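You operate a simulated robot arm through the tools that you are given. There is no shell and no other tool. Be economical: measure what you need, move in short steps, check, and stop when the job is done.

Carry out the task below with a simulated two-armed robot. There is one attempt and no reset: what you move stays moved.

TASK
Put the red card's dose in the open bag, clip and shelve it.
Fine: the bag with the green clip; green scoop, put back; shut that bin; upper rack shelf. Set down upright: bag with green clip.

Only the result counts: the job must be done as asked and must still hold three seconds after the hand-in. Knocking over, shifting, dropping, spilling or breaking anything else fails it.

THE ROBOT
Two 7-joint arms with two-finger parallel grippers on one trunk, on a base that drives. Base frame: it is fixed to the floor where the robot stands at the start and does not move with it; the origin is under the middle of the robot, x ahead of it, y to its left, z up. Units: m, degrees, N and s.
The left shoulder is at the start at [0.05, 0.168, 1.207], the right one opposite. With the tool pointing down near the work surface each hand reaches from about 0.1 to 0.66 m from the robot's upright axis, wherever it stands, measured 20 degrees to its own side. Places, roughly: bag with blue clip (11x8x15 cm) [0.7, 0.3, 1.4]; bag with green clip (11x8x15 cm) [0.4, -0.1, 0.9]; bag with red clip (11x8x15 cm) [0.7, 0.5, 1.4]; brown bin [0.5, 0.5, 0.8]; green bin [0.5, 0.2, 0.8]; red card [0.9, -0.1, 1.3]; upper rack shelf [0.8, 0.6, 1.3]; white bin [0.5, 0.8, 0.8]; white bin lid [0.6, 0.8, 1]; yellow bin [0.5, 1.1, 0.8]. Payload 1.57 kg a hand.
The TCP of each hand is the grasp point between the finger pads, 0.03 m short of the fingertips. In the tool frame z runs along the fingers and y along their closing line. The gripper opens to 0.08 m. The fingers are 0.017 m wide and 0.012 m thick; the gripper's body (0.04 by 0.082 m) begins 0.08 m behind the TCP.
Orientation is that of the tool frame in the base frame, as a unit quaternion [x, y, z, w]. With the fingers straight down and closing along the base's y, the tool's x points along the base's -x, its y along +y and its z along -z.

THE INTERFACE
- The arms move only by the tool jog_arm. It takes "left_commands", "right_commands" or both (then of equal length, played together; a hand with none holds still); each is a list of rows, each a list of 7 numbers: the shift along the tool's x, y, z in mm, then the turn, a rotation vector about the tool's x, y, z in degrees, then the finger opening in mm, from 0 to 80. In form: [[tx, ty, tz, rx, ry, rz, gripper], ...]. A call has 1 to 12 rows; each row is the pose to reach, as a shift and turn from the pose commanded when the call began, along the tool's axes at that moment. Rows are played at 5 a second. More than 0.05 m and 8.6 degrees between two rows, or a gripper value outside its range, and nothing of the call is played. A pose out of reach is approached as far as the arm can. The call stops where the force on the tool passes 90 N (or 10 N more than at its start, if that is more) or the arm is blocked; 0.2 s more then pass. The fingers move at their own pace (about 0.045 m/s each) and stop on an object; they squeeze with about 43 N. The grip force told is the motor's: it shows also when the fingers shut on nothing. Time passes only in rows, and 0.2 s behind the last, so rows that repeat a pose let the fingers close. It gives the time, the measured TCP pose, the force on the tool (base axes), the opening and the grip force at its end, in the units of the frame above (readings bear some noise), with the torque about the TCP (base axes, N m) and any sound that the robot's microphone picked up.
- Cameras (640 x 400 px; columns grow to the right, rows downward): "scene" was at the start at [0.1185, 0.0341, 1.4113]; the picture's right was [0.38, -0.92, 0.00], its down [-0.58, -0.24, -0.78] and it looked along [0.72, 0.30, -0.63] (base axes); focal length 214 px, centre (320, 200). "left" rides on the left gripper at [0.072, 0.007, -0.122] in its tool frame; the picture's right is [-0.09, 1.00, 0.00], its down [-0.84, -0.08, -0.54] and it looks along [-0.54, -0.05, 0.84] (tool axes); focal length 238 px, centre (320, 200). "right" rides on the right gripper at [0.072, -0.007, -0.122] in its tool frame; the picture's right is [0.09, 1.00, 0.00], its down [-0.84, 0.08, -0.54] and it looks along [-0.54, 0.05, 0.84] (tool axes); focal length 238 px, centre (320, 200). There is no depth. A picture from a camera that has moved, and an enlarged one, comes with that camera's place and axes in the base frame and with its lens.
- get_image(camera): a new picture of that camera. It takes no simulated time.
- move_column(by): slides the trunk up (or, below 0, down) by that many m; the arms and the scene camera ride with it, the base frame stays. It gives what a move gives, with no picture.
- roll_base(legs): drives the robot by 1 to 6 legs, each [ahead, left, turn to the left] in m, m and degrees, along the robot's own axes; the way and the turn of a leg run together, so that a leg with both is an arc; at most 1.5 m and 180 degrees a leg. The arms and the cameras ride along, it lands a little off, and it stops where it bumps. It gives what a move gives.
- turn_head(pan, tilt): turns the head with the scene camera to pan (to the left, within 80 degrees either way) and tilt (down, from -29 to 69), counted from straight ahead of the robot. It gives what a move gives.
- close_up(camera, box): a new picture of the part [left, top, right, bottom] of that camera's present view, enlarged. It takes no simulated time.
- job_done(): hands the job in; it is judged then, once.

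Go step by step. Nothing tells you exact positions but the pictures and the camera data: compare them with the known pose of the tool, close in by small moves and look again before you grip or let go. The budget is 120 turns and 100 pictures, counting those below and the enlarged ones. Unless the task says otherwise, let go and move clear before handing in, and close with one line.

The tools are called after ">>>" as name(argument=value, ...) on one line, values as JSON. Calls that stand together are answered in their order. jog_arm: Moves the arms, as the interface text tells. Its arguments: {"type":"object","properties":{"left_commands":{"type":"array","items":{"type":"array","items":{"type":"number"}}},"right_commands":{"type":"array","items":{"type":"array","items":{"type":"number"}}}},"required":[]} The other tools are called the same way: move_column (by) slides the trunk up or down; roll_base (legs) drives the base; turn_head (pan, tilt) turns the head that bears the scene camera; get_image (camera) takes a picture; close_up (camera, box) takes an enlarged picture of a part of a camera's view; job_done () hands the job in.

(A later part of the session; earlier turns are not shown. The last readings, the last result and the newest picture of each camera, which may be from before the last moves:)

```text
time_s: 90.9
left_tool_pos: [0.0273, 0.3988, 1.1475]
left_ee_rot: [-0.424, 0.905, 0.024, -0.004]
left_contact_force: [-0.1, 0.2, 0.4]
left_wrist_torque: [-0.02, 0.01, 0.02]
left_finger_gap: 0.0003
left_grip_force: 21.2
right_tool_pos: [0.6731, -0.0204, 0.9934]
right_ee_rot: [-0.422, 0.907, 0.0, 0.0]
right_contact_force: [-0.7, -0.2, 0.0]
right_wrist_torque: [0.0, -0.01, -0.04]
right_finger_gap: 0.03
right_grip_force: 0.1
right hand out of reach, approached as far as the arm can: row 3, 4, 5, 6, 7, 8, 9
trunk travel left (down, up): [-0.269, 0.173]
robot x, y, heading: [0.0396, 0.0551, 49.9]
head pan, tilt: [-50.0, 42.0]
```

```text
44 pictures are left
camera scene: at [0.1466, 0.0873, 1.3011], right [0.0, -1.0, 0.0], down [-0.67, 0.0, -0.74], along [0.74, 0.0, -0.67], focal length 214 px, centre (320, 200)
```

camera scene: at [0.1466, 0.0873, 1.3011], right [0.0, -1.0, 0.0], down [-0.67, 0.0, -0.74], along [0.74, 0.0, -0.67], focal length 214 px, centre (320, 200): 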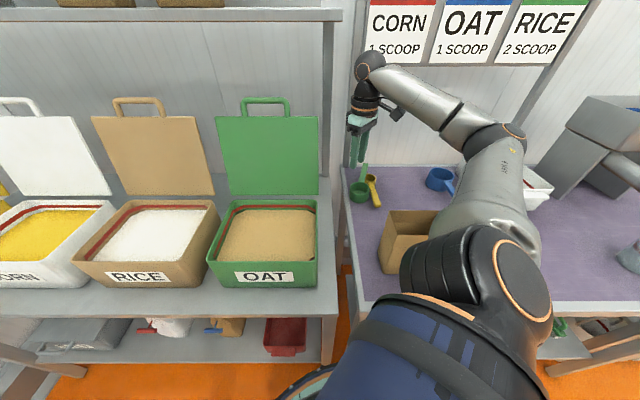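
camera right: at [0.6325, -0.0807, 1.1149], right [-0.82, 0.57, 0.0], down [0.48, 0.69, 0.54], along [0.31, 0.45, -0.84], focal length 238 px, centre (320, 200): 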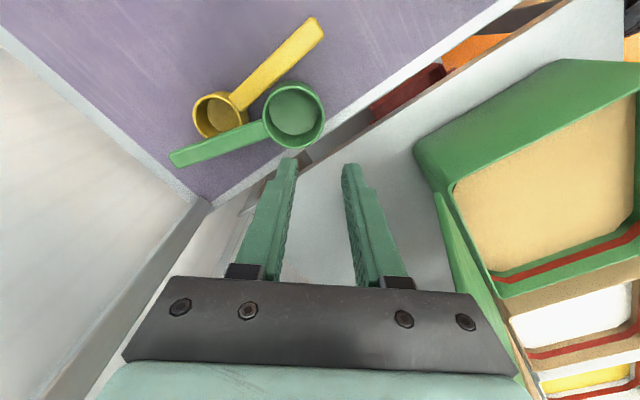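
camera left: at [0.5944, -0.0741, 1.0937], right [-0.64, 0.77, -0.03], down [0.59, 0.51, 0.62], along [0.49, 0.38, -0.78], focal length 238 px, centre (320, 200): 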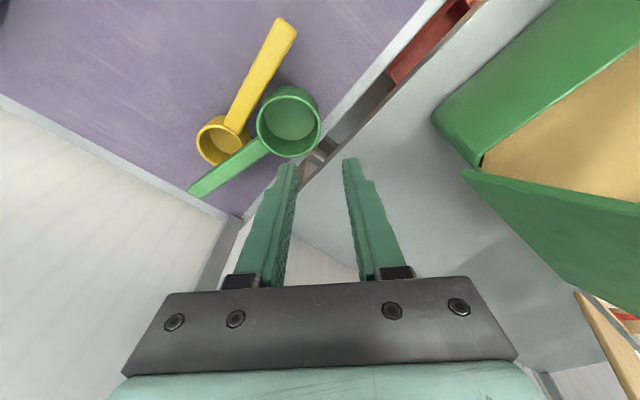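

Cup centre confirmed at (0.690, -0.043), and the handle is beside the yellow cup rather than on it. Descend partway with a small correction and check.

>>> jog_arm(right_commands=[[6, 2, 35, 0, 0, 0, 30], [6, 2, 80, 0, 0, 0, 30], [6, 2, 80, 0, 0, 0, 30]])

>>> get_image(camera="right")

>>> close_up(camera="scene", box=[320, 120, 420, 220])

```text
time_s: 91.7
left_tool_pos: [0.0272, 0.4002, 1.1472]
left_ee_rot: [-0.424, 0.905, 0.024, -0.005]
left_contact_force: [-0.7, 0.1, 0.4]
left_wrist_torque: [0.01, 0.0, 0.02]
left_finger_gap: 0.0
left_grip_force: 21.4
right_tool_pos: [0.6683, -0.0237, 0.9124]
right_ee_rot: [-0.422, 0.907, 0.001, 0.0]
right_contact_force: [0.4, 0.0, 0.2]
right_wrist_torque: [0.03, -0.02, -0.02]
right_finger_gap: 0.0297
right_grip_force: 0.1
trunk travel left (down, up): [-0.269, 0.173]
robot x, y, heading: [0.0375, 0.0581, 49.9]
head pan, tilt: [-50.0, 42.0]
```

```text
43 pictures are left
camera right: at [0.6271, -0.0852, 1.0341], right [-0.82, 0.57, 0.0], down [0.48, 0.69, 0.54], along [0.31, 0.45, -0.84], focal length 238 px, centre (320, 200)
```

right: 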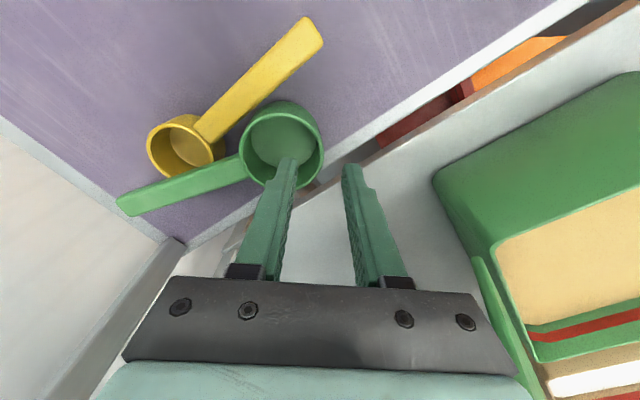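

```text
4.00 times, centred on (370, 170) of scene
camera zoom: at [0.1463, 0.0875, 1.3011], right [0.0, -1.0, 0.0], down [-0.67, 0.0, -0.74], along [0.74, 0.0, -0.67], focal length 858 px, centre (120, 320)
```

zoom: 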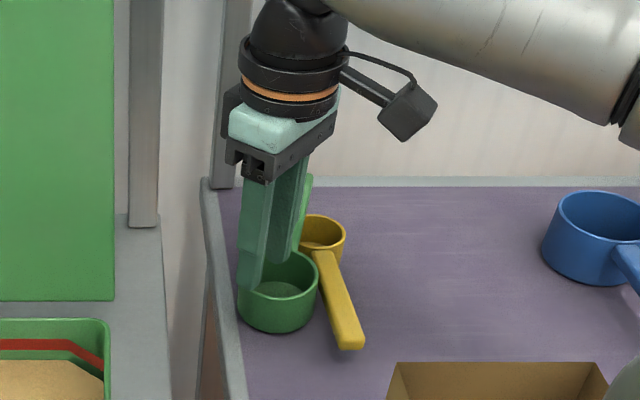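

The inner finger is over the cup's inside. Descend 43 mm and close on the wall.

>>> jog_arm(right_commands=[[0, 0, 25, 0, 0, 0, 30], [0, 0, 43, 0, 0, 0, 30], [0, 0, 43, 0, 0, 0, 15], [0, 0, 43, 0, 0, 0, 0], [0, 0, 43, 0, 0, 0, 0], [0, 0, 43, 0, 0, 0, 0]])

>>> close_up(camera="scene", box=[320, 120, 420, 220])

```text
time_s: 93.1
left_tool_pos: [0.0254, 0.3991, 1.147]
left_ee_rot: [-0.424, 0.905, 0.023, -0.004]
left_contact_force: [0.3, -0.2, 0.0]
left_wrist_torque: [0.0, -0.03, 0.0]
left_finger_gap: 0.0
left_grip_force: 21.8
right_tool_pos: [0.667, -0.023, 0.8716]
right_ee_rot: [-0.421, 0.907, -0.001, 0.001]
right_contact_force: [-0.9, 0.1, 6.4]
right_wrist_torque: [-0.3, -0.48, 0.0]
right_finger_gap: 0.0034
right_grip_force: 24.4
trunk travel left (down, up): [-0.269, 0.173]
robot x, y, heading: [0.0328, 0.0528, 49.9]
head pan, tilt: [-50.0, 42.0]
```

```text
4.00 times, centred on (370, 170) of scene
camera zoom: at [0.1455, 0.0877, 1.3012], right [0.0, -1.0, 0.0], down [-0.67, 0.0, -0.74], along [0.74, 0.0, -0.67], focal length 858 px, centre (120, 320)
```

zoom: 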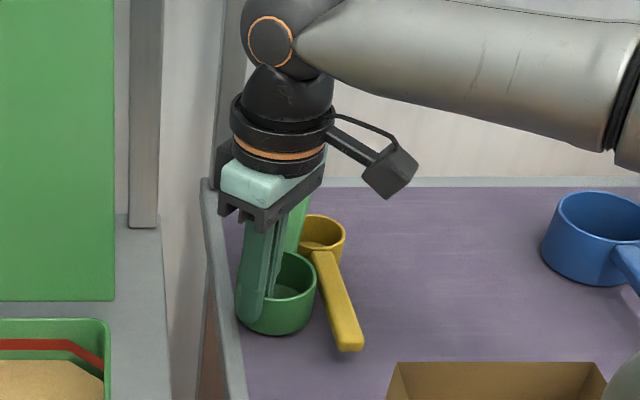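

Wall gripped (3.4 mm). Lift straight up slowly.

>>> jog_arm(right_commands=[[0, 0, -15, 0, 0, 0, 0], [0, 0, -35, 0, 0, 0, 0], [0, 0, -65, 0, 0, 0, 0], [0, 0, -95, 0, 0, 0, 0], [10, 0, -125, 0, 0, 0, 0], [10, 0, -125, 0, 0, 0, 0]])

>>> get_image(camera="scene")

```text
time_s: 94.5
left_tool_pos: [0.0266, 0.3988, 1.1474]
left_ee_rot: [-0.424, 0.905, 0.024, -0.004]
left_contact_force: [-0.6, -0.5, -0.4]
left_wrist_torque: [-0.01, 0.02, -0.01]
left_finger_gap: 0.0
left_grip_force: 21.7
right_tool_pos: [0.6606, -0.0312, 0.9954]
right_ee_rot: [-0.422, 0.907, 0.0, 0.0]
right_contact_force: [0.5, 0.1, -1.0]
right_wrist_torque: [0.02, -0.01, 0.01]
right_finger_gap: 0.002
right_grip_force: 23.6
trunk travel left (down, up): [-0.269, 0.173]
robot x, y, heading: [0.0388, 0.0544, 50.0]
head pan, tilt: [-50.0, 42.0]
```

```text
40 pictures are left
camera scene: at [0.1465, 0.0875, 1.301], right [0.0, -1.0, 0.0], down [-0.67, 0.0, -0.74], along [0.74, 0.0, -0.67], focal length 214 px, centre (320, 200)
```

scene: 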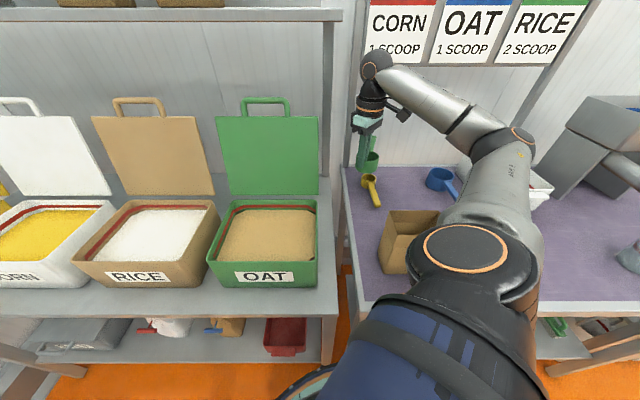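

The scoop is up and clear. Carry it back and up over the table front while turning it clockwise.

>>> jog_arm(right_commands=[[19, 39, -17, 0, 0, 0, 0], [38, 78, -34, 0, 0, 0, 0], [58, 116, -51, 0, 0, 8, 0], [77, 155, -68, 0, 0, 16, 0], [96, 194, -85, 0, 0, 24, 0], [96, 194, -85, 0, 0, 32, 0], [96, 194, -85, 0, 0, 40, 0], [96, 194, -85, 0, 0, 48, 0], [96, 194, -85, 0, 0, 56, 0], [96, 194, -85, 0, 0, 64, 0], [96, 194, -85, 0, 0, 72, 0], [96, 194, -85, 0, 0, 80, 0]])

>>> get_image(camera="scene")

```text
time_s: 97.1
left_tool_pos: [0.0264, 0.3995, 1.1479]
left_ee_rot: [-0.424, 0.905, 0.023, -0.004]
left_contact_force: [-0.1, -0.2, -0.3]
left_wrist_torque: [-0.03, -0.02, 0.0]
left_finger_gap: 0.0
left_grip_force: 21.1
right_tool_pos: [0.4495, 0.0209, 1.0807]
right_ee_rot: [0.261, 0.965, 0.0, 0.0]
right_contact_force: [-0.4, -0.3, -0.6]
right_wrist_torque: [-0.01, -0.02, 0.02]
right_finger_gap: 0.0019
right_grip_force: 24.1
trunk travel left (down, up): [-0.269, 0.173]
robot x, y, heading: [0.0349, 0.0571, 49.8]
head pan, tilt: [-50.0, 42.0]
```

```text
39 pictures are left
camera scene: at [0.1463, 0.0875, 1.3011], right [0.0, -1.0, 0.0], down [-0.67, 0.0, -0.74], along [0.74, 0.0, -0.67], focal length 214 px, centre (320, 200)
```

scene: 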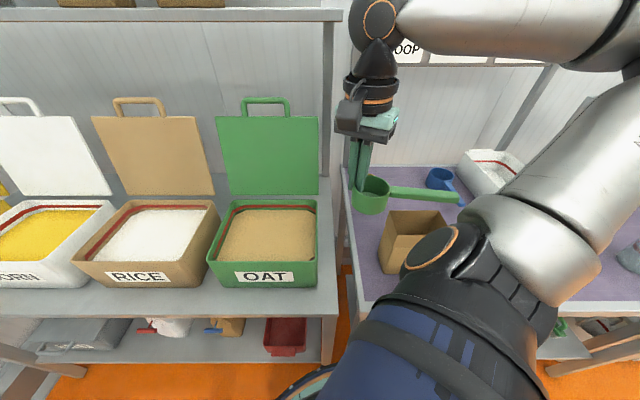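

Scoop is now pointing right. Turn the base back straight and shift right; the hand stays high over the table front.

>>> roll_base(legs=[[0, 0, -49.8], [0, -0.13, 0]])

>>> turn_head(pan=-20, tilt=48)

>>> get_image(camera="scene")

```text
time_s: 101.2
left_tool_pos: [0.2929, 0.1547, 1.1472]
left_ee_rot: [-0.003, 1.0, 0.024, 0.005]
left_contact_force: [0.5, 0.7, 0.6]
left_wrist_torque: [-0.01, 0.03, -0.02]
left_finger_gap: 0.0001
left_grip_force: 20.9
right_tool_pos: [0.2778, -0.4123, 1.0813]
right_ee_rot: [0.643, 0.766, 0.001, 0.0]
right_contact_force: [-0.3, -0.2, -1.0]
right_wrist_torque: [0.02, -0.04, 0.0]
right_finger_gap: 0.0018
right_grip_force: 23.6
trunk travel left (down, up): [-0.269, 0.173]
robot x, y, heading: [0.0388, -0.0712, 0.1]
head pan, tilt: [-50.0, 42.0]
```

```text
time_s: 102.1
left_tool_pos: [0.2932, 0.1553, 1.1472]
left_ee_rot: [-0.004, 1.0, 0.024, 0.007]
left_contact_force: [0.2, 0.6, -0.1]
left_wrist_torque: [-0.02, -0.04, 0.04]
left_finger_gap: 0.0004
left_grip_force: 21.4
right_tool_pos: [0.2775, -0.4116, 1.0808]
right_ee_rot: [0.642, 0.767, 0.0, 0.0]
right_contact_force: [-0.8, -0.5, -0.3]
right_wrist_torque: [0.02, -0.03, 0.01]
right_finger_gap: 0.0021
right_grip_force: 23.7
trunk travel left (down, up): [-0.269, 0.173]
robot x, y, heading: [0.0372, -0.0721, 0.0]
head pan, tilt: [-20.0, 48.0]
```

```text
38 pictures are left
camera scene: at [0.1513, -0.0999, 1.2926], right [-0.34, -0.94, 0.0], down [-0.7, 0.25, -0.67], along [0.63, -0.23, -0.74], focal length 214 px, centre (320, 200)
```

scene: 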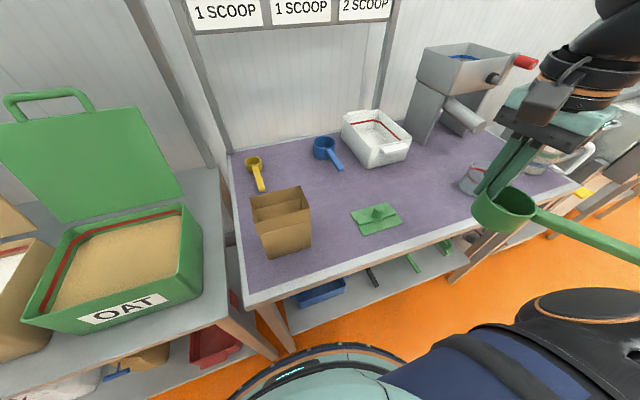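

>>> jog_arm(right_commands=[[14, 40, 0, 0, 0, 3, 0], [28, 80, 0, 0, 0, 6, 0], [42, 121, 0, 0, 0, 9, 0], [56, 161, 0, 0, 0, 13, 0], [70, 201, 0, 0, 0, 16, 0], [84, 241, 0, 0, 0, 19, 0], [98, 282, 10, 0, 0, 22, 0], [112, 322, 25, 0, 0, 25, 0], [112, 322, 70, 0, 0, 25, 0], [112, 322, 115, 0, 0, 25, 0], [112, 322, 150, 0, 0, 25, 0], [112, 322, 150, 0, 0, 25, 0]])

>>> get_image(camera="scene")

```text
time_s: 104.7
left_tool_pos: [0.2942, 0.1547, 1.1484]
left_ee_rot: [-0.004, 1.0, 0.024, 0.007]
left_contact_force: [0.0, -0.1, -0.1]
left_wrist_torque: [0.0, -0.01, 0.01]
left_finger_gap: 0.0001
left_grip_force: 21.8
right_tool_pos: [0.5416, -0.2704, 0.9369]
right_ee_rot: [0.792, 0.61, 0.001, 0.0]
right_contact_force: [-0.1, 0.1, -0.5]
right_wrist_torque: [0.02, -0.03, -0.02]
right_finger_gap: 0.0018
right_grip_force: 22.9
right hand out of reach, approached as far as the arm can: row 7, 8, 9, 10, 11, 12
trunk travel left (down, up): [-0.269, 0.173]
robot x, y, heading: [0.037, -0.0762, 0.2]
head pan, tilt: [-20.0, 48.0]
```

```text
37 pictures are left
camera scene: at [0.1514, -0.0999, 1.2925], right [-0.34, -0.94, 0.0], down [-0.7, 0.25, -0.67], along [0.63, -0.23, -0.74], focal length 214 px, centre (320, 200)
```

scene: 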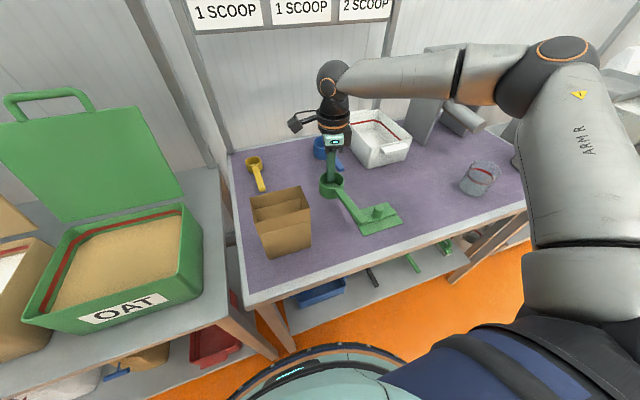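

Almost there; shift 3 cm left, away from the clip, then lower to the table.

>>> jog_arm(right_commands=[[29, -8, 0, 0, 0, 0, 0], [29, -8, 30, 0, 0, 0, 0], [29, -8, 50, 0, 0, 0, 0], [29, -8, 59, 0, 0, 0, 0], [29, -8, 64, 0, 0, 0, 0], [29, -8, 64, 0, 0, 0, 0]])

>>> close_up(camera="scene", box=[240, 130, 420, 265])

```text
time_s: 106.1
left_tool_pos: [0.2929, 0.1555, 1.1477]
left_ee_rot: [-0.003, 1.0, 0.023, 0.007]
left_contact_force: [0.0, -0.4, 1.0]
left_wrist_torque: [-0.01, 0.0, 0.02]
left_finger_gap: 0.0
left_grip_force: 21.5
right_tool_pos: [0.518, -0.2652, 0.8844]
right_ee_rot: [0.793, 0.609, 0.001, 0.001]
right_contact_force: [-0.2, 0.4, 0.1]
right_wrist_torque: [0.0, -0.04, 0.0]
right_finger_gap: 0.0018
right_grip_force: 23.2
right hand out of reach, approached as far as the arm can: row 1, 2, 3, 4, 5, 6
trunk travel left (down, up): [-0.269, 0.173]
robot x, y, heading: [0.0368, -0.0742, 0.2]
head pan, tilt: [-20.0, 48.0]
```

```text
2.96 times, centred on (330, 198) of scene
camera zoom: at [0.1514, -0.0999, 1.2925], right [-0.34, -0.94, 0.0], down [-0.7, 0.25, -0.67], along [0.63, -0.23, -0.74], focal length 636 px, centre (290, 207)
```

zoom: 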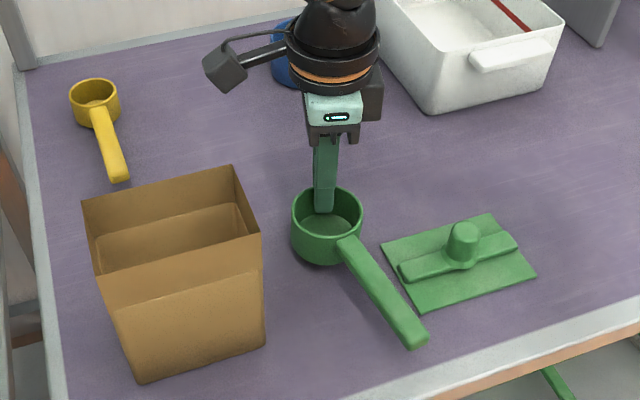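

>>> jog_arm(right_commands=[[10, -13, 0, 0, 0, 0, 0], [19, -26, 0, 0, 0, 0, 0], [19, -26, 6, 0, 0, 0, 0], [19, -26, 11, 0, 0, 0, 0], [19, -26, 11, 0, 0, 0, 0]])

```text
time_s: 107.3
left_tool_pos: [0.2932, 0.155, 1.1467]
left_ee_rot: [-0.004, 1.0, 0.023, 0.005]
left_contact_force: [-0.2, 0.2, 0.8]
left_wrist_torque: [0.05, -0.02, 0.04]
left_finger_gap: 0.0
left_grip_force: 21.4
right_tool_pos: [0.4942, -0.247, 0.8777]
right_ee_rot: [0.793, 0.61, 0.0, -0.001]
right_contact_force: [0.3, 0.3, -0.3]
right_wrist_torque: [0.04, -0.07, -0.01]
right_finger_gap: 0.0021
right_grip_force: 23.5
right hand out of reach, approached as far as the arm can: row 1, 2, 3, 4, 5
trunk travel left (down, up): [-0.269, 0.173]
robot x, y, heading: [0.0386, -0.0718, 0.2]
head pan, tilt: [-20.0, 48.0]
```

>>> jog_arm(right_commands=[[0, 0, 0, 0, 0, -6, 0], [0, 0, 4, 0, 0, -10, 0], [0, 0, 8, 0, 0, -10, 0], [0, 0, 8, 0, 0, -10, 0]])

>>> close_up(camera="scene", box=[240, 130, 420, 265])

```text
time_s: 108.3
left_tool_pos: [0.2937, 0.155, 1.1464]
left_ee_rot: [-0.003, 1.0, 0.023, 0.005]
left_contact_force: [0.9, 0.0, 0.1]
left_wrist_torque: [0.01, 0.02, 0.0]
left_finger_gap: 0.0
left_grip_force: 21.4
right_tool_pos: [0.4938, -0.2488, 0.8714]
right_ee_rot: [0.736, 0.677, 0.001, 0.0]
right_contact_force: [-0.6, 0.0, -0.8]
right_wrist_torque: [0.02, 0.0, 0.0]
right_finger_gap: 0.002
right_grip_force: 23.0
right hand out of reach, approached as far as the arm can: row 3, 4
trunk travel left (down, up): [-0.269, 0.173]
robot x, y, heading: [0.0415, -0.0737, 0.1]
head pan, tilt: [-20.0, 48.0]
```

```text
2.96 times, centred on (330, 198) of scene
camera zoom: at [0.1514, -0.0999, 1.2925], right [-0.34, -0.94, 0.0], down [-0.7, 0.25, -0.67], along [0.63, -0.23, -0.74], focal length 636 px, centre (290, 207)
```

zoom: 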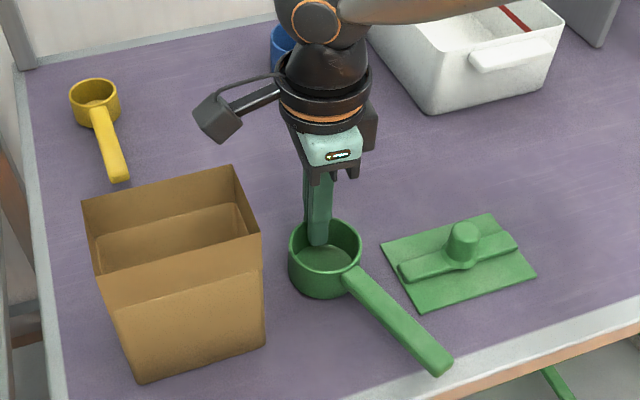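

Use the trunk for the last millimetres down.

>>> move_column(by=-0.005)

```text
time_s: 108.8
left_tool_pos: [0.2925, 0.1562, 1.143]
left_ee_rot: [-0.004, 1.0, 0.022, 0.006]
left_contact_force: [0.7, 0.2, 0.0]
left_wrist_torque: [0.02, -0.01, 0.01]
left_finger_gap: 0.0
left_grip_force: 21.3
right_tool_pos: [0.4928, -0.2481, 0.8696]
right_ee_rot: [0.737, 0.676, 0.002, 0.001]
right_contact_force: [0.3, -2.6, 15.9]
right_wrist_torque: [-0.48, 0.37, 0.06]
right_finger_gap: 0.0023
right_grip_force: 23.5
trunk travel left (down, up): [-0.264, 0.178]
robot x, y, heading: [0.0363, -0.0721, 0.3]
head pan, tilt: [-20.0, 48.0]
```

On the table. Open and lift off, unwinding the wrist.

>>> jog_arm(right_commands=[[0, 0, 0, 0, 0, 0, 12], [0, 0, 0, 0, 0, 0, 24], [0, 0, -1, 0, 0, 0, 24], [0, 0, -30, 0, 0, 0, 24], [0, 0, -70, 0, 0, 0, 24], [0, 0, -110, 0, 0, 0, 40], [0, 0, -150, 0, 0, 0, 40]])

>>> close_up(camera="scene", box=[220, 130, 420, 270])

```text
time_s: 110.5
left_tool_pos: [0.2927, 0.1563, 1.1425]
left_ee_rot: [-0.004, 1.0, 0.025, 0.006]
left_contact_force: [0.3, -0.5, -0.3]
left_wrist_torque: [-0.02, 0.03, 0.02]
left_finger_gap: 0.0
left_grip_force: 21.4
right_tool_pos: [0.4893, -0.2509, 1.0157]
right_ee_rot: [0.735, 0.678, 0.001, 0.0]
right_contact_force: [0.2, -0.5, 0.3]
right_wrist_torque: [-0.01, -0.02, -0.02]
right_finger_gap: 0.0399
right_grip_force: 0.0
trunk travel left (down, up): [-0.264, 0.178]
robot x, y, heading: [0.0388, -0.0761, 0.2]
head pan, tilt: [-20.0, 48.0]
```

```text
2.86 times, centred on (320, 200) of scene
camera zoom: at [0.1512, -0.0998, 1.2875], right [-0.34, -0.94, 0.0], down [-0.7, 0.25, -0.67], along [0.63, -0.23, -0.74], focal length 613 px, centre (320, 200)
```

zoom: 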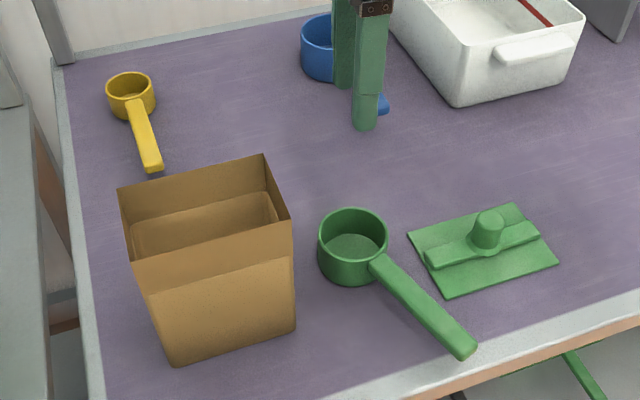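

The scoop now stands flat with its cup at (0.471, -0.248) and its handle toward me, ending near (0.337, -0.286). Swing the wrist round to align with the handle above its grip point.

>>> jog_arm(right_commands=[[-4, -11, -5, 0, 0, -8.5, 40], [-8, -22, -10, 0, 0, -17, 40], [-12, -33, -15, 0, 0, -25.5, 40], [-16, -44, -15, 0, 0, -34, 40], [-20, -55, -15, 0, 0, -42.5, 40], [-24, -66, -15, 0, 0, -51, 40], [-28, -77, -15, 0, 0, -59.5, 40], [-32, -88, -15, 0, 0, -68, 40], [-36, -99, -15, 0, 0, -76.5, 40], [-40, -112, -15, 0, 0, -85, 40], [-40, -129, -15, 0, 0, -93.5, 40], [-40, -129, -15, 0, 0, -102, 40]])

>>> jog_arm(right_commands=[[0, 0, 20, 0, 0, -8, 40], [0, 0, 60, 0, 0, -8, 40], [0, 0, 90, 0, 0, -8, 40], [0, 0, 90, 0, 0, -8, 40]])

>>> get_image(camera="right")

```text
time_s: 113.0
left_tool_pos: [0.293, 0.1554, 1.1418]
left_ee_rot: [-0.004, 1.0, 0.023, 0.006]
left_contact_force: [0.0, -0.1, -0.3]
left_wrist_torque: [0.0, 0.0, 0.01]
left_finger_gap: 0.0
left_grip_force: 21.0
right_tool_pos: [0.3602, -0.2787, 1.0327]
right_ee_rot: [-0.064, 0.998, 0.001, 0.001]
right_contact_force: [1.0, -0.3, -0.4]
right_wrist_torque: [0.0, -0.05, -0.02]
right_finger_gap: 0.0402
right_grip_force: 0.1
trunk travel left (down, up): [-0.264, 0.178]
robot x, y, heading: [0.0403, -0.0737, 0.1]
head pan, tilt: [-20.0, 48.0]
```

```text
time_s: 114.0
left_tool_pos: [0.2929, 0.1558, 1.142]
left_ee_rot: [-0.004, 1.0, 0.023, 0.005]
left_contact_force: [-0.2, 0.0, -0.3]
left_wrist_torque: [0.01, -0.01, 0.0]
left_finger_gap: 0.0002
left_grip_force: 21.6
right_tool_pos: [0.3625, -0.2774, 0.941]
right_ee_rot: [-0.131, 0.991, 0.002, 0.0]
right_contact_force: [-0.5, -0.3, 0.9]
right_wrist_torque: [-0.02, -0.02, -0.02]
right_finger_gap: 0.0399
right_grip_force: 0.0
trunk travel left (down, up): [-0.264, 0.178]
robot x, y, heading: [0.0367, -0.0736, 0.1]
head pan, tilt: [-20.0, 48.0]
```

```text
33 pictures are left
camera right: at [0.2949, -0.3037, 1.063], right [-0.35, 0.94, 0.0], down [0.79, 0.29, 0.54], along [0.51, 0.19, -0.84], focal length 238 px, centre (320, 200)
```

right: 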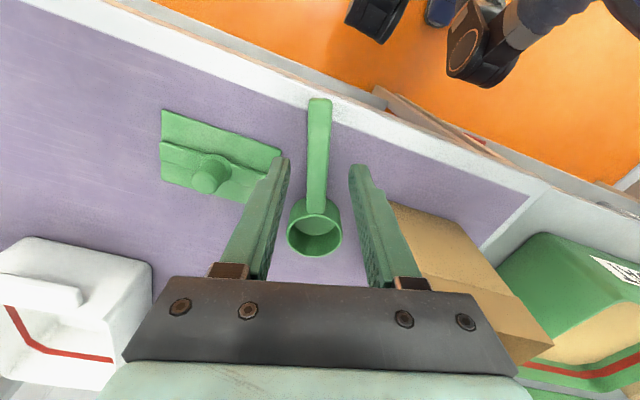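

Aligned with the handle and clear of the clip. Descend and grip.

>>> jog_arm(right_commands=[[0, -3, 40, 0, 0, 0, 40], [0, -3, 70, 0, 0, 0, 40], [0, -3, 84, 0, 0, 0, 40], [0, -3, 84, 0, 0, 0, 20], [0, -3, 84, 0, 0, 0, 0], [0, -3, 84, 0, 0, 0, 0], [0, -3, 84, 0, 0, 0, 0]])

```text
time_s: 115.7
left_tool_pos: [0.293, 0.1558, 1.1423]
left_ee_rot: [-0.005, 1.0, 0.024, 0.006]
left_contact_force: [-0.2, -0.2, -0.9]
left_wrist_torque: [-0.01, -0.02, 0.02]
left_finger_gap: 0.0
left_grip_force: 21.3
right_tool_pos: [0.3619, -0.2806, 0.8567]
right_ee_rot: [-0.131, 0.991, 0.0, 0.001]
right_contact_force: [-0.8, -0.4, -0.1]
right_wrist_torque: [-0.03, 0.09, 0.0]
right_finger_gap: 0.0191
right_grip_force: 33.6
trunk travel left (down, up): [-0.264, 0.178]
robot x, y, heading: [0.0333, -0.072, 0.0]
head pan, tilt: [-20.0, 48.0]
```

Gripped. Lift, square up, and check before driving.

>>> jog_arm(right_commands=[[0, 0, -20, 0, 0, 0, 0], [0, 0, -60, 0, 0, 0, 0], [5, 4, -100, 0, 0, 4, 0], [12, 8, -140, 0, 0, 8, 0], [18, 12, -175, 0, 0, 12, 0], [23, 17, -205, 0, 0, 15, 0], [23, 17, -205, 0, 0, 15, 0]])

>>> get_image(camera="scene")

```text
time_s: 117.2
left_tool_pos: [0.2938, 0.1552, 1.1431]
left_ee_rot: [-0.003, 1.0, 0.024, 0.006]
left_contact_force: [0.2, 0.2, 0.3]
left_wrist_torque: [-0.01, 0.0, 0.02]
left_finger_gap: 0.0
left_grip_force: 21.3
right_tool_pos: [0.3357, -0.2716, 1.0619]
right_ee_rot: [0.0, 1.0, 0.001, 0.001]
right_contact_force: [-0.5, 0.6, -0.3]
right_wrist_torque: [0.0, 0.06, 0.0]
right_finger_gap: 0.0192
right_grip_force: 33.4
trunk travel left (down, up): [-0.264, 0.178]
robot x, y, heading: [0.0372, -0.0761, 0.1]
head pan, tilt: [-20.0, 48.0]
```

```text
32 pictures are left
camera scene: at [0.1515, -0.0999, 1.2875], right [-0.34, -0.94, 0.0], down [-0.7, 0.25, -0.67], along [0.63, -0.23, -0.74], focal length 214 px, centre (320, 200)
```

scene: 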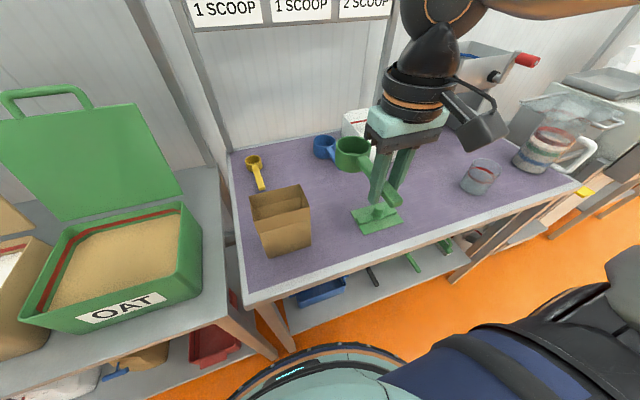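

Now test the pouring roll with the empty scoop in free space.

>>> jog_arm(right_commands=[[0, 0, 0, -8, 0, 0, 0], [0, 0, 0, -16, 0, 0, 0], [0, 0, 0, -24, 0, 0, 0], [0, 0, 0, -32, 0, 0, 0], [0, 0, 0, -40, 0, 0, 0], [0, 0, 0, -48, 0, 0, 0], [0, 0, 0, -56, 0, 0, 0], [0, 0, 0, -64, 0, 0, 0], [0, 0, 0, -72, 0, 0, 0], [0, 0, 0, -80, 0, 0, 0], [0, 0, 0, -88, 0, 0, 0], [0, 0, 0, -96, 0, 0, 0]])

>>> jog_arm(right_commands=[[0, 0, 0, -8, 0, 0, 0], [0, 0, 0, -16, 0, 0, 0], [0, 0, 0, -24, 0, 0, 0], [0, 0, 0, -32, 0, 0, 0], [0, 0, 0, -40, 0, 0, 0]])

```text
time_s: 119.8
left_tool_pos: [0.2933, 0.1555, 1.1423]
left_ee_rot: [-0.004, 1.0, 0.023, 0.006]
left_contact_force: [-0.2, -0.6, -0.8]
left_wrist_torque: [-0.01, -0.03, 0.01]
left_finger_gap: 0.0
left_grip_force: 21.3
right_tool_pos: [0.336, -0.2706, 1.0619]
right_ee_rot: [-0.001, 0.667, 0.745, 0.0]
right_contact_force: [0.4, -0.2, -1.0]
right_wrist_torque: [0.0, 0.07, -0.05]
right_finger_gap: 0.0192
right_grip_force: 33.0
trunk travel left (down, up): [-0.264, 0.178]
robot x, y, heading: [0.0402, -0.073, 0.2]
head pan, tilt: [-20.0, 48.0]
```

```text
time_s: 121.0
left_tool_pos: [0.2936, 0.1549, 1.143]
left_ee_rot: [-0.004, 1.0, 0.023, 0.006]
left_contact_force: [0.2, -0.3, 0.5]
left_wrist_torque: [0.0, -0.01, -0.02]
left_finger_gap: 0.0002
left_grip_force: 21.8
right_tool_pos: [0.3351, -0.2701, 1.0616]
right_ee_rot: [-0.001, 0.372, 0.928, -0.001]
right_contact_force: [-0.5, 0.2, 0.1]
right_wrist_torque: [0.0, 0.08, -0.01]
right_finger_gap: 0.0188
right_grip_force: 33.4
trunk travel left (down, up): [-0.264, 0.178]
robot x, y, heading: [0.037, -0.0714, 0.1]
head pan, tilt: [-20.0, 48.0]
```

The roll to 136° works fully. Roll back level, then drive left to the corn bin.

>>> jog_arm(right_commands=[[0, 0, 0, 8, 0, 0, 0], [0, 0, 0, 16, 0, 0, 0], [0, 0, 0, 24, 0, 0, 0], [0, 0, 0, 32, 0, 0, 0], [0, 0, 0, 40, 0, 0, 0], [0, 0, 0, 48, 0, 0, 0], [0, 0, 0, 56, 0, 0, 0], [0, 0, 0, 64, 0, 0, 0], [0, 0, 0, 72, 0, 0, 0], [0, 0, 0, 80, 0, 0, 0], [0, 0, 0, 88, 0, 0, 0], [0, 0, 0, 96, 0, 0, 0]])

>>> jog_arm(right_commands=[[0, 0, 0, 8, 0, 0, 0], [0, 0, 0, 16, 0, 0, 0], [0, 0, 0, 24, 0, 0, 0], [0, 0, 0, 32, 0, 0, 0], [0, 0, 0, 40, 0, 0, 0]])

>>> turn_head(pan=5, tilt=45)

```text
time_s: 123.7
left_tool_pos: [0.2941, 0.1565, 1.1422]
left_ee_rot: [-0.003, 1.0, 0.022, 0.006]
left_contact_force: [0.2, 0.8, -0.4]
left_wrist_torque: [0.02, 0.02, -0.01]
left_finger_gap: 0.0005
left_grip_force: 21.2
right_tool_pos: [0.3352, -0.2704, 1.0622]
right_ee_rot: [-0.001, 0.94, 0.341, -0.001]
right_contact_force: [0.6, -0.1, -0.1]
right_wrist_torque: [0.04, 0.05, -0.01]
right_finger_gap: 0.019
right_grip_force: 33.4
trunk travel left (down, up): [-0.264, 0.178]
robot x, y, heading: [0.0412, -0.0722, 0.2]
head pan, tilt: [-20.0, 48.0]
```

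```text
time_s: 124.8
left_tool_pos: [0.2927, 0.1561, 1.1422]
left_ee_rot: [-0.003, 1.0, 0.022, 0.006]
left_contact_force: [0.4, 0.2, -0.2]
left_wrist_torque: [0.0, -0.03, -0.02]
left_finger_gap: 0.0001
left_grip_force: 21.1
right_tool_pos: [0.3343, -0.2711, 1.0631]
right_ee_rot: [0.0, 1.0, -0.001, 0.001]
right_contact_force: [0.4, 0.1, 0.0]
right_wrist_torque: [-0.01, 0.09, -0.01]
right_finger_gap: 0.0191
right_grip_force: 32.7
trunk travel left (down, up): [-0.264, 0.178]
robot x, y, heading: [0.0396, -0.0733, 0.2]
head pan, tilt: [-20.0, 48.0]
```

```text
time_s: 125.7
left_tool_pos: [0.2935, 0.1556, 1.1427]
left_ee_rot: [-0.003, 1.0, 0.023, 0.007]
left_contact_force: [-0.6, 0.0, -0.4]
left_wrist_torque: [-0.03, 0.0, 0.03]
left_finger_gap: 0.0
left_grip_force: 20.9
right_tool_pos: [0.3345, -0.2709, 1.0623]
right_ee_rot: [-0.001, 1.0, 0.002, 0.002]
right_contact_force: [-0.5, 0.1, 0.2]
right_wrist_torque: [-0.02, 0.06, -0.02]
right_finger_gap: 0.0188
right_grip_force: 33.4
trunk travel left (down, up): [-0.264, 0.178]
robot x, y, heading: [0.0367, -0.0765, -0.0]
head pan, tilt: [5.0, 45.0]
```

>>> roll_base(legs=[[-0.01, 0.82, 0]])

>>> get_image(camera="scene")

```text
time_s: 133.3
left_tool_pos: [0.2779, 0.9773, 1.1424]
left_ee_rot: [-0.006, 1.0, 0.024, 0.006]
left_contact_force: [-0.5, 0.0, -0.4]
left_wrist_torque: [0.03, -0.01, 0.0]
left_finger_gap: 0.0
left_grip_force: 21.0
right_tool_pos: [0.3217, 0.5515, 1.0617]
right_ee_rot: [-0.004, 1.0, 0.001, 0.001]
right_contact_force: [-0.5, -1.1, 0.3]
right_wrist_torque: [0.01, 0.05, 0.01]
right_finger_gap: 0.0188
right_grip_force: 32.7
trunk travel left (down, up): [-0.264, 0.178]
robot x, y, heading: [0.027, 0.7447, 0.4]
head pan, tilt: [5.0, 45.0]
```

```text
31 pictures are left
camera scene: at [0.144, 0.7551, 1.2917], right [0.1, -1.0, 0.0], down [-0.7, -0.07, -0.71], along [0.7, 0.07, -0.71], focal length 214 px, centre (320, 200)
```

scene: 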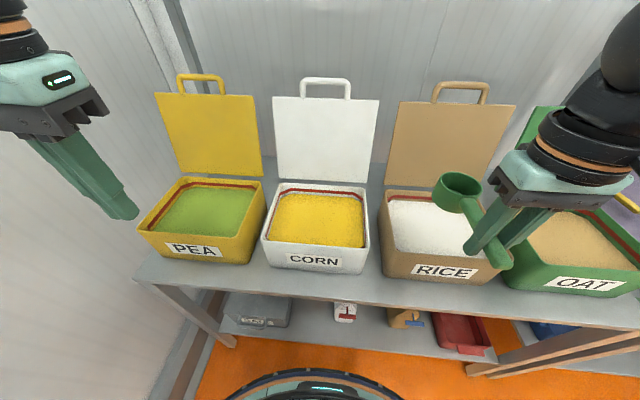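

The corn bin's inside spans about x 0.41–0.58, y 0.69–0.89, with the grain just below the rim line. Move the scoop over it with the nose pitched 30° down.

>>> jog_arm(right_commands=[[-5, 40, 0, 0, 0, 0, 0], [-10, 80, 0, 0, 0, 0, 0], [-20, 120, 0, 0, 0, 0, 0], [-30, 160, 0, 0, 0, 0, 0], [-43, 200, 0, 0, 6, 0, 0], [-56, 238, 0, 0, 12, 0, 0], [-56, 238, 10, 0, 18, 0, 0], [-56, 238, 20, 0, 24, 0, 0], [-56, 238, 35, 0, 30, 0, 0], [-56, 238, 35, 0, 30, 0, 0]])

>>> get_image(camera="scene")

```text
time_s: 135.5
left_tool_pos: [0.2778, 0.9764, 1.1425]
left_ee_rot: [-0.007, 1.0, 0.024, 0.007]
left_contact_force: [-0.6, 0.3, -0.3]
left_wrist_torque: [0.01, -0.03, 0.0]
left_finger_gap: 0.0001
left_grip_force: 21.4
right_tool_pos: [0.3745, 0.7896, 1.0257]
right_ee_rot: [-0.005, 0.966, -0.001, -0.259]
right_contact_force: [-0.7, 0.7, -0.1]
right_wrist_torque: [0.03, 0.04, 0.03]
right_finger_gap: 0.0189
right_grip_force: 33.5
trunk travel left (down, up): [-0.264, 0.178]
robot x, y, heading: [0.02, 0.746, 0.4]
head pan, tilt: [5.0, 45.0]
```

```text
30 pictures are left
camera scene: at [0.144, 0.755, 1.2917], right [0.1, -1.0, 0.0], down [-0.7, -0.07, -0.71], along [0.7, 0.07, -0.71], focal length 214 px, centre (320, 200)
```

scene: 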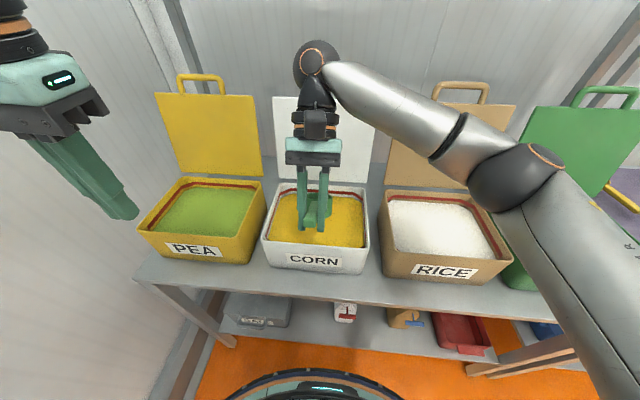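

Move forward so that both scoop and fingers fit inside the bin's walls, still above the rim, and check clearance.

>>> jog_arm(right_commands=[[-23, 0, -8, 0, 0, 0, 0], [-46, 0, -16, 0, 0, 0, 0], [-62, 0, -25, 0, 0, 0, 0], [-77, 0, 0, 0, 0, 0, 0], [-77, 0, 0, 0, 0, 0, 0]])

>>> close_up(camera="scene", box=[245, 120, 395, 280])

>>> get_image(camera="right")

```text
time_s: 136.7
left_tool_pos: [0.2778, 0.978, 1.1431]
left_ee_rot: [-0.007, 1.0, 0.024, 0.005]
left_contact_force: [0.4, 0.1, -0.2]
left_wrist_torque: [-0.04, 0.02, 0.01]
left_finger_gap: 0.0
left_grip_force: 21.5
right_tool_pos: [0.4427, 0.7903, 0.9885]
right_ee_rot: [-0.004, 0.966, 0.001, -0.259]
right_contact_force: [0.1, 0.9, -1.4]
right_wrist_torque: [0.01, 0.05, -0.03]
right_finger_gap: 0.0188
right_grip_force: 32.8
trunk travel left (down, up): [-0.264, 0.178]
robot x, y, heading: [0.0229, 0.7451, 0.5]
head pan, tilt: [5.0, 45.0]
```

```text
2.50 times, centred on (320, 200) of scene
camera zoom: at [0.1439, 0.7551, 1.2918], right [0.1, -1.0, 0.0], down [-0.7, -0.07, -0.71], along [0.7, 0.07, -0.71], focal length 536 px, centre (320, 200)
```

zoom: 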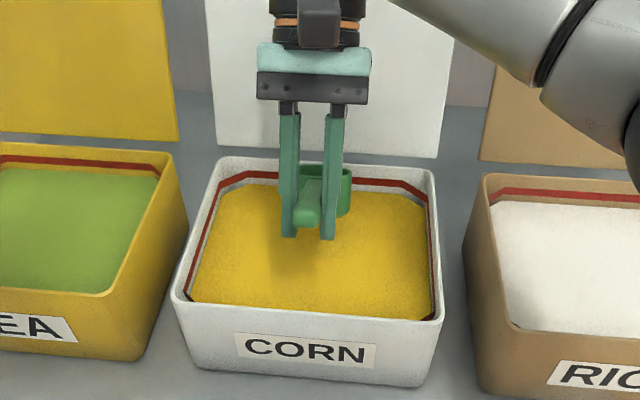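

```text
28 pictures are left
camera right: at [0.4422, 0.7834, 1.1309], right [-0.09, 0.99, 0.05], down [0.99, 0.09, 0.05], along [0.05, 0.05, -1.0], focal length 238 px, centre (320, 200)
```

right: 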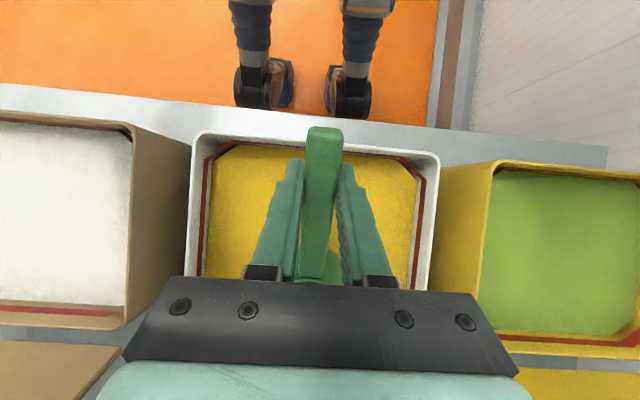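

Level scooping lengthwise won't fit (handle end would meet the front wall), but diagonally it will. I'll raise, level, and yaw the scoop 50° so it lies along the bin's diagonal.

>>> jog_arm(right_commands=[[5, 0, -9, 0, -7.5, 0, 0], [10, 0, -18, 0, -15, 0, 0], [15, 0, -27, 0, -22.5, 0, 0], [20, 0, -35, 0, -30, 0, 0], [20, 0, -35, 0, -30, 0, 0]])

>>> jog_arm(right_commands=[[-4, -5, 0, 0, 0, -8, 0], [-8, -11, 0, 0, 0, -16, 0], [-12, -16, 0, 0, 0, -24, 0], [-16, -21, 0, 0, 0, -32, 0], [-20, -27, 0, 0, 0, -40, 0], [-25, -32, 0, 0, 0, -48, 0], [-25, -32, 0, 0, 0, -50, 0], [-25, -32, 0, 0, 0, -50, 0]])

>>> get_image(camera="right")

```text
time_s: 137.9
left_tool_pos: [0.2787, 0.9769, 1.1427]
left_ee_rot: [-0.008, 1.0, 0.024, 0.006]
left_contact_force: [0.1, -0.3, -0.1]
left_wrist_torque: [0.0, 0.01, -0.01]
left_finger_gap: 0.0
left_grip_force: 22.1
right_tool_pos: [0.4425, 0.791, 1.0297]
right_ee_rot: [-0.004, 1.0, 0.001, 0.002]
right_contact_force: [0.7, -0.6, 0.5]
right_wrist_torque: [-0.02, 0.09, -0.01]
right_finger_gap: 0.0191
right_grip_force: 33.2
trunk travel left (down, up): [-0.264, 0.178]
robot x, y, heading: [0.0225, 0.7483, 0.4]
head pan, tilt: [5.0, 45.0]
```

```text
time_s: 139.7
left_tool_pos: [0.2774, 0.9764, 1.1423]
left_ee_rot: [-0.007, 1.0, 0.024, 0.006]
left_contact_force: [0.2, -0.2, -0.1]
left_wrist_torque: [-0.02, 0.0, 0.01]
left_finger_gap: 0.0001
left_grip_force: 21.6
right_tool_pos: [0.4681, 0.7589, 1.0297]
right_ee_rot: [-0.427, 0.904, 0.001, 0.001]
right_contact_force: [-0.2, 0.0, -0.4]
right_wrist_torque: [-0.07, 0.06, 0.0]
right_finger_gap: 0.0193
right_grip_force: 33.2
trunk travel left (down, up): [-0.264, 0.178]
robot x, y, heading: [0.0222, 0.7472, 0.3]
head pan, tilt: [5.0, 45.0]
```

```text
27 pictures are left
camera right: at [0.4281, 0.6982, 1.1516], right [-0.83, 0.56, 0.0], down [0.47, 0.69, 0.54], along [0.31, 0.45, -0.84], focal length 238 px, centre (320, 200)
```

right: 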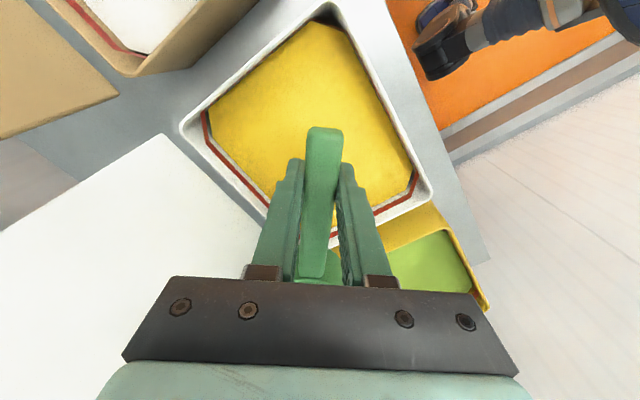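

Fits diagonally; I'll pull 2 cm back from the far corner and do the dig: nose down, plunge, level out under the surface.

>>> jog_arm(right_commands=[[29, 0, 27, 0, 8, 0, 0], [26, 0, 37, 0, 16, 0, 0], [21, 0, 48, 0, 24, 0, 0], [18, 0, 66, 0, 28, 0, 0], [18, 0, 91, 0, 28, 0, 0], [16, 0, 112, 0, 28, 0, 0], [18, 0, 133, 0, 20, 0, 0], [19, 0, 150, 0, 12, 0, 0], [20, 0, 164, 0, 4, 0, 0], [20, 0, 170, 0, 0, 0, 0], [20, 0, 170, 0, 0, 0, 0]])

>>> close_up(camera="scene", box=[245, 120, 395, 280])

```text
time_s: 142.1
left_tool_pos: [0.2778, 0.9771, 1.143]
left_ee_rot: [-0.008, 1.0, 0.025, 0.006]
left_contact_force: [0.0, 0.4, -0.9]
left_wrist_torque: [0.0, -0.01, 0.01]
left_finger_gap: 0.0001
left_grip_force: 21.4
right_tool_pos: [0.456, 0.7446, 0.8581]
right_ee_rot: [-0.426, 0.905, 0.001, 0.001]
right_contact_force: [0.7, -0.1, -0.5]
right_wrist_torque: [-0.07, 0.09, -0.02]
right_finger_gap: 0.0194
right_grip_force: 32.9
trunk travel left (down, up): [-0.264, 0.178]
robot x, y, heading: [0.0192, 0.7449, 0.5]
head pan, tilt: [5.0, 45.0]
```

```text
2.50 times, centred on (320, 200) of scene
camera zoom: at [0.1441, 0.7551, 1.2917], right [0.1, -1.0, 0.0], down [-0.7, -0.07, -0.71], along [0.7, 0.07, -0.71], focal length 536 px, centre (320, 200)
```

zoom: 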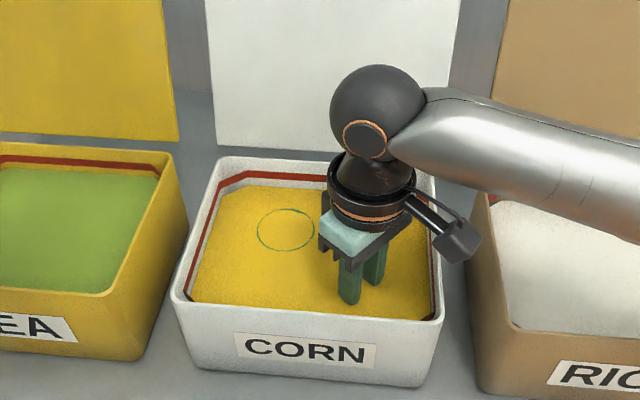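

The cup's rim is right at the grain surface. Dip 6 mm more, then lift level slowly.

>>> jog_arm(right_commands=[[0, 0, 6, 0, 0, 0, 0], [0, 0, 6, 0, 0, 0, 0], [0, 0, -10, 0, 0, 0, 0], [0, 0, -30, 0, 0, 0, 0], [0, 0, -50, 0, 0, 0, 0], [0, 0, -75, 0, 0, 0, 0], [0, 0, -105, 0, 0, 0, 0], [0, 0, -140, 0, 0, 0, 0], [0, 0, -170, 0, 0, 0, 0], [0, 0, -200, 0, 0, 0, 0], [0, 0, -200, 0, 0, 0, 0]])

>>> close_up(camera="scene", box=[245, 90, 395, 280])

```text
time_s: 144.5
left_tool_pos: [0.2773, 0.9774, 1.1419]
left_ee_rot: [-0.007, 1.0, 0.023, 0.006]
left_contact_force: [0.1, 0.4, -1.1]
left_wrist_torque: [0.02, 0.0, 0.01]
left_finger_gap: 0.0
left_grip_force: 21.4
right_tool_pos: [0.4546, 0.743, 1.0598]
right_ee_rot: [-0.426, 0.905, 0.0, 0.0]
right_contact_force: [-0.4, 0.3, -2.3]
right_wrist_torque: [-0.12, 0.09, 0.01]
right_finger_gap: 0.0192
right_grip_force: 33.4
trunk travel left (down, up): [-0.264, 0.178]
robot x, y, heading: [0.0257, 0.7437, 0.3]
head pan, tilt: [5.0, 45.0]
```

```text
2.11 times, centred on (320, 185) of scene
camera zoom: at [0.1442, 0.755, 1.2917], right [0.1, -1.0, 0.0], down [-0.7, -0.07, -0.71], along [0.7, 0.07, -0.71], focal length 452 px, centre (320, 232)
```

zoom: 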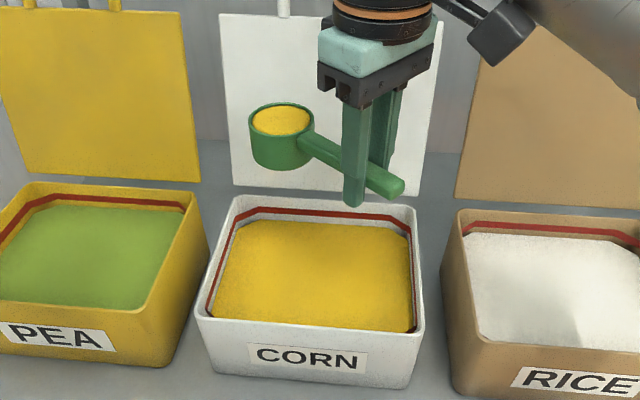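

A full, level scoop. Bring it in front of the robot, level and slowly.

>>> jog_arm(right_commands=[[24, -2, 0, 0, 0, 5, 0], [48, -4, 0, 0, 0, 10, 0], [72, -7, 0, 0, 0, 15, 0], [96, -9, 0, 0, 0, 20, 0], [120, -11, 0, 0, 0, 25, 0], [144, -13, 0, 0, 0, 30, 0], [168, -15, 0, 0, 0, 35.5, 0], [192, -18, 0, 0, 0, 41, 0], [216, -20, 0, 0, 0, 46, 0], [239, -22, 0, 0, 0, 50.5, 0], [239, -22, 0, 0, 0, 50.5, 0]])

```text
time_s: 146.9
left_tool_pos: [0.2781, 0.9775, 1.1431]
left_ee_rot: [-0.008, 1.0, 0.024, 0.006]
left_contact_force: [0.5, -0.5, -0.2]
left_wrist_torque: [0.0, -0.02, -0.01]
left_finger_gap: 0.0001
left_grip_force: 21.5
right_tool_pos: [0.3191, 0.544, 1.0593]
right_ee_rot: [0.0, 1.0, 0.001, 0.001]
right_contact_force: [0.3, -0.6, -0.6]
right_wrist_torque: [-0.01, 0.14, 0.02]
right_finger_gap: 0.0192
right_grip_force: 32.8
trunk travel left (down, up): [-0.264, 0.178]
robot x, y, heading: [0.0249, 0.7466, 0.5]
head pan, tilt: [5.0, 45.0]
```

>>> roll_base(legs=[[0.01, -0.33, 0], [0, -0.334, -0.4]])

>>> turn_head(pan=-20, tilt=48)

>>> get_image(camera="scene")

```text
time_s: 153.5
left_tool_pos: [0.2951, 0.314, 1.1418]
left_ee_rot: [-0.007, 1.0, 0.023, 0.006]
left_contact_force: [0.2, 0.0, -0.3]
left_wrist_torque: [-0.02, 0.0, 0.01]
left_finger_gap: 0.0005
left_grip_force: 21.4
right_tool_pos: [0.3373, -0.1205, 1.0599]
right_ee_rot: [0.0, 1.0, 0.001, 0.001]
right_contact_force: [0.2, 0.6, -1.2]
right_wrist_torque: [-0.02, 0.13, 0.01]
right_finger_gap: 0.0194
right_grip_force: 33.5
trunk travel left (down, up): [-0.264, 0.178]
robot x, y, heading: [0.0379, 0.0788, 0.3]
head pan, tilt: [5.0, 45.0]
```

```text
time_s: 154.4
left_tool_pos: [0.2951, 0.3128, 1.1428]
left_ee_rot: [-0.007, 1.0, 0.024, 0.006]
left_contact_force: [0.4, 0.1, -0.2]
left_wrist_torque: [0.03, 0.01, -0.01]
left_finger_gap: 0.0
left_grip_force: 20.9
right_tool_pos: [0.3373, -0.1202, 1.0601]
right_ee_rot: [0.001, 1.0, 0.002, 0.0]
right_contact_force: [0.1, -0.4, -1.9]
right_wrist_torque: [0.01, 0.09, 0.01]
right_finger_gap: 0.0193
right_grip_force: 33.1
trunk travel left (down, up): [-0.264, 0.178]
robot x, y, heading: [0.0432, 0.0796, 0.7]
head pan, tilt: [-20.0, 48.0]
```

```text
24 pictures are left
camera scene: at [0.1547, 0.0566, 1.2875], right [-0.33, -0.94, 0.0], down [-0.7, 0.25, -0.67], along [0.63, -0.22, -0.74], focal length 214 px, centre (320, 200)
```

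scene: 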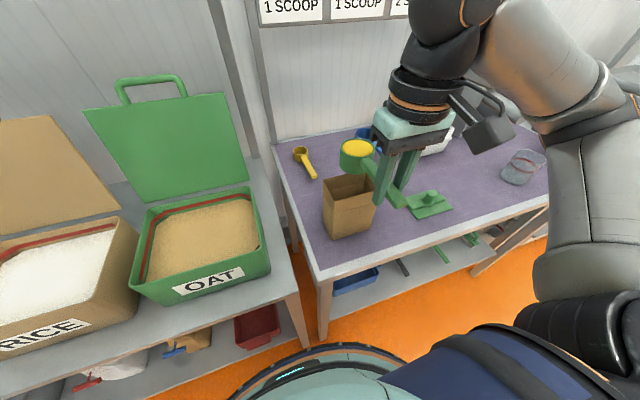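

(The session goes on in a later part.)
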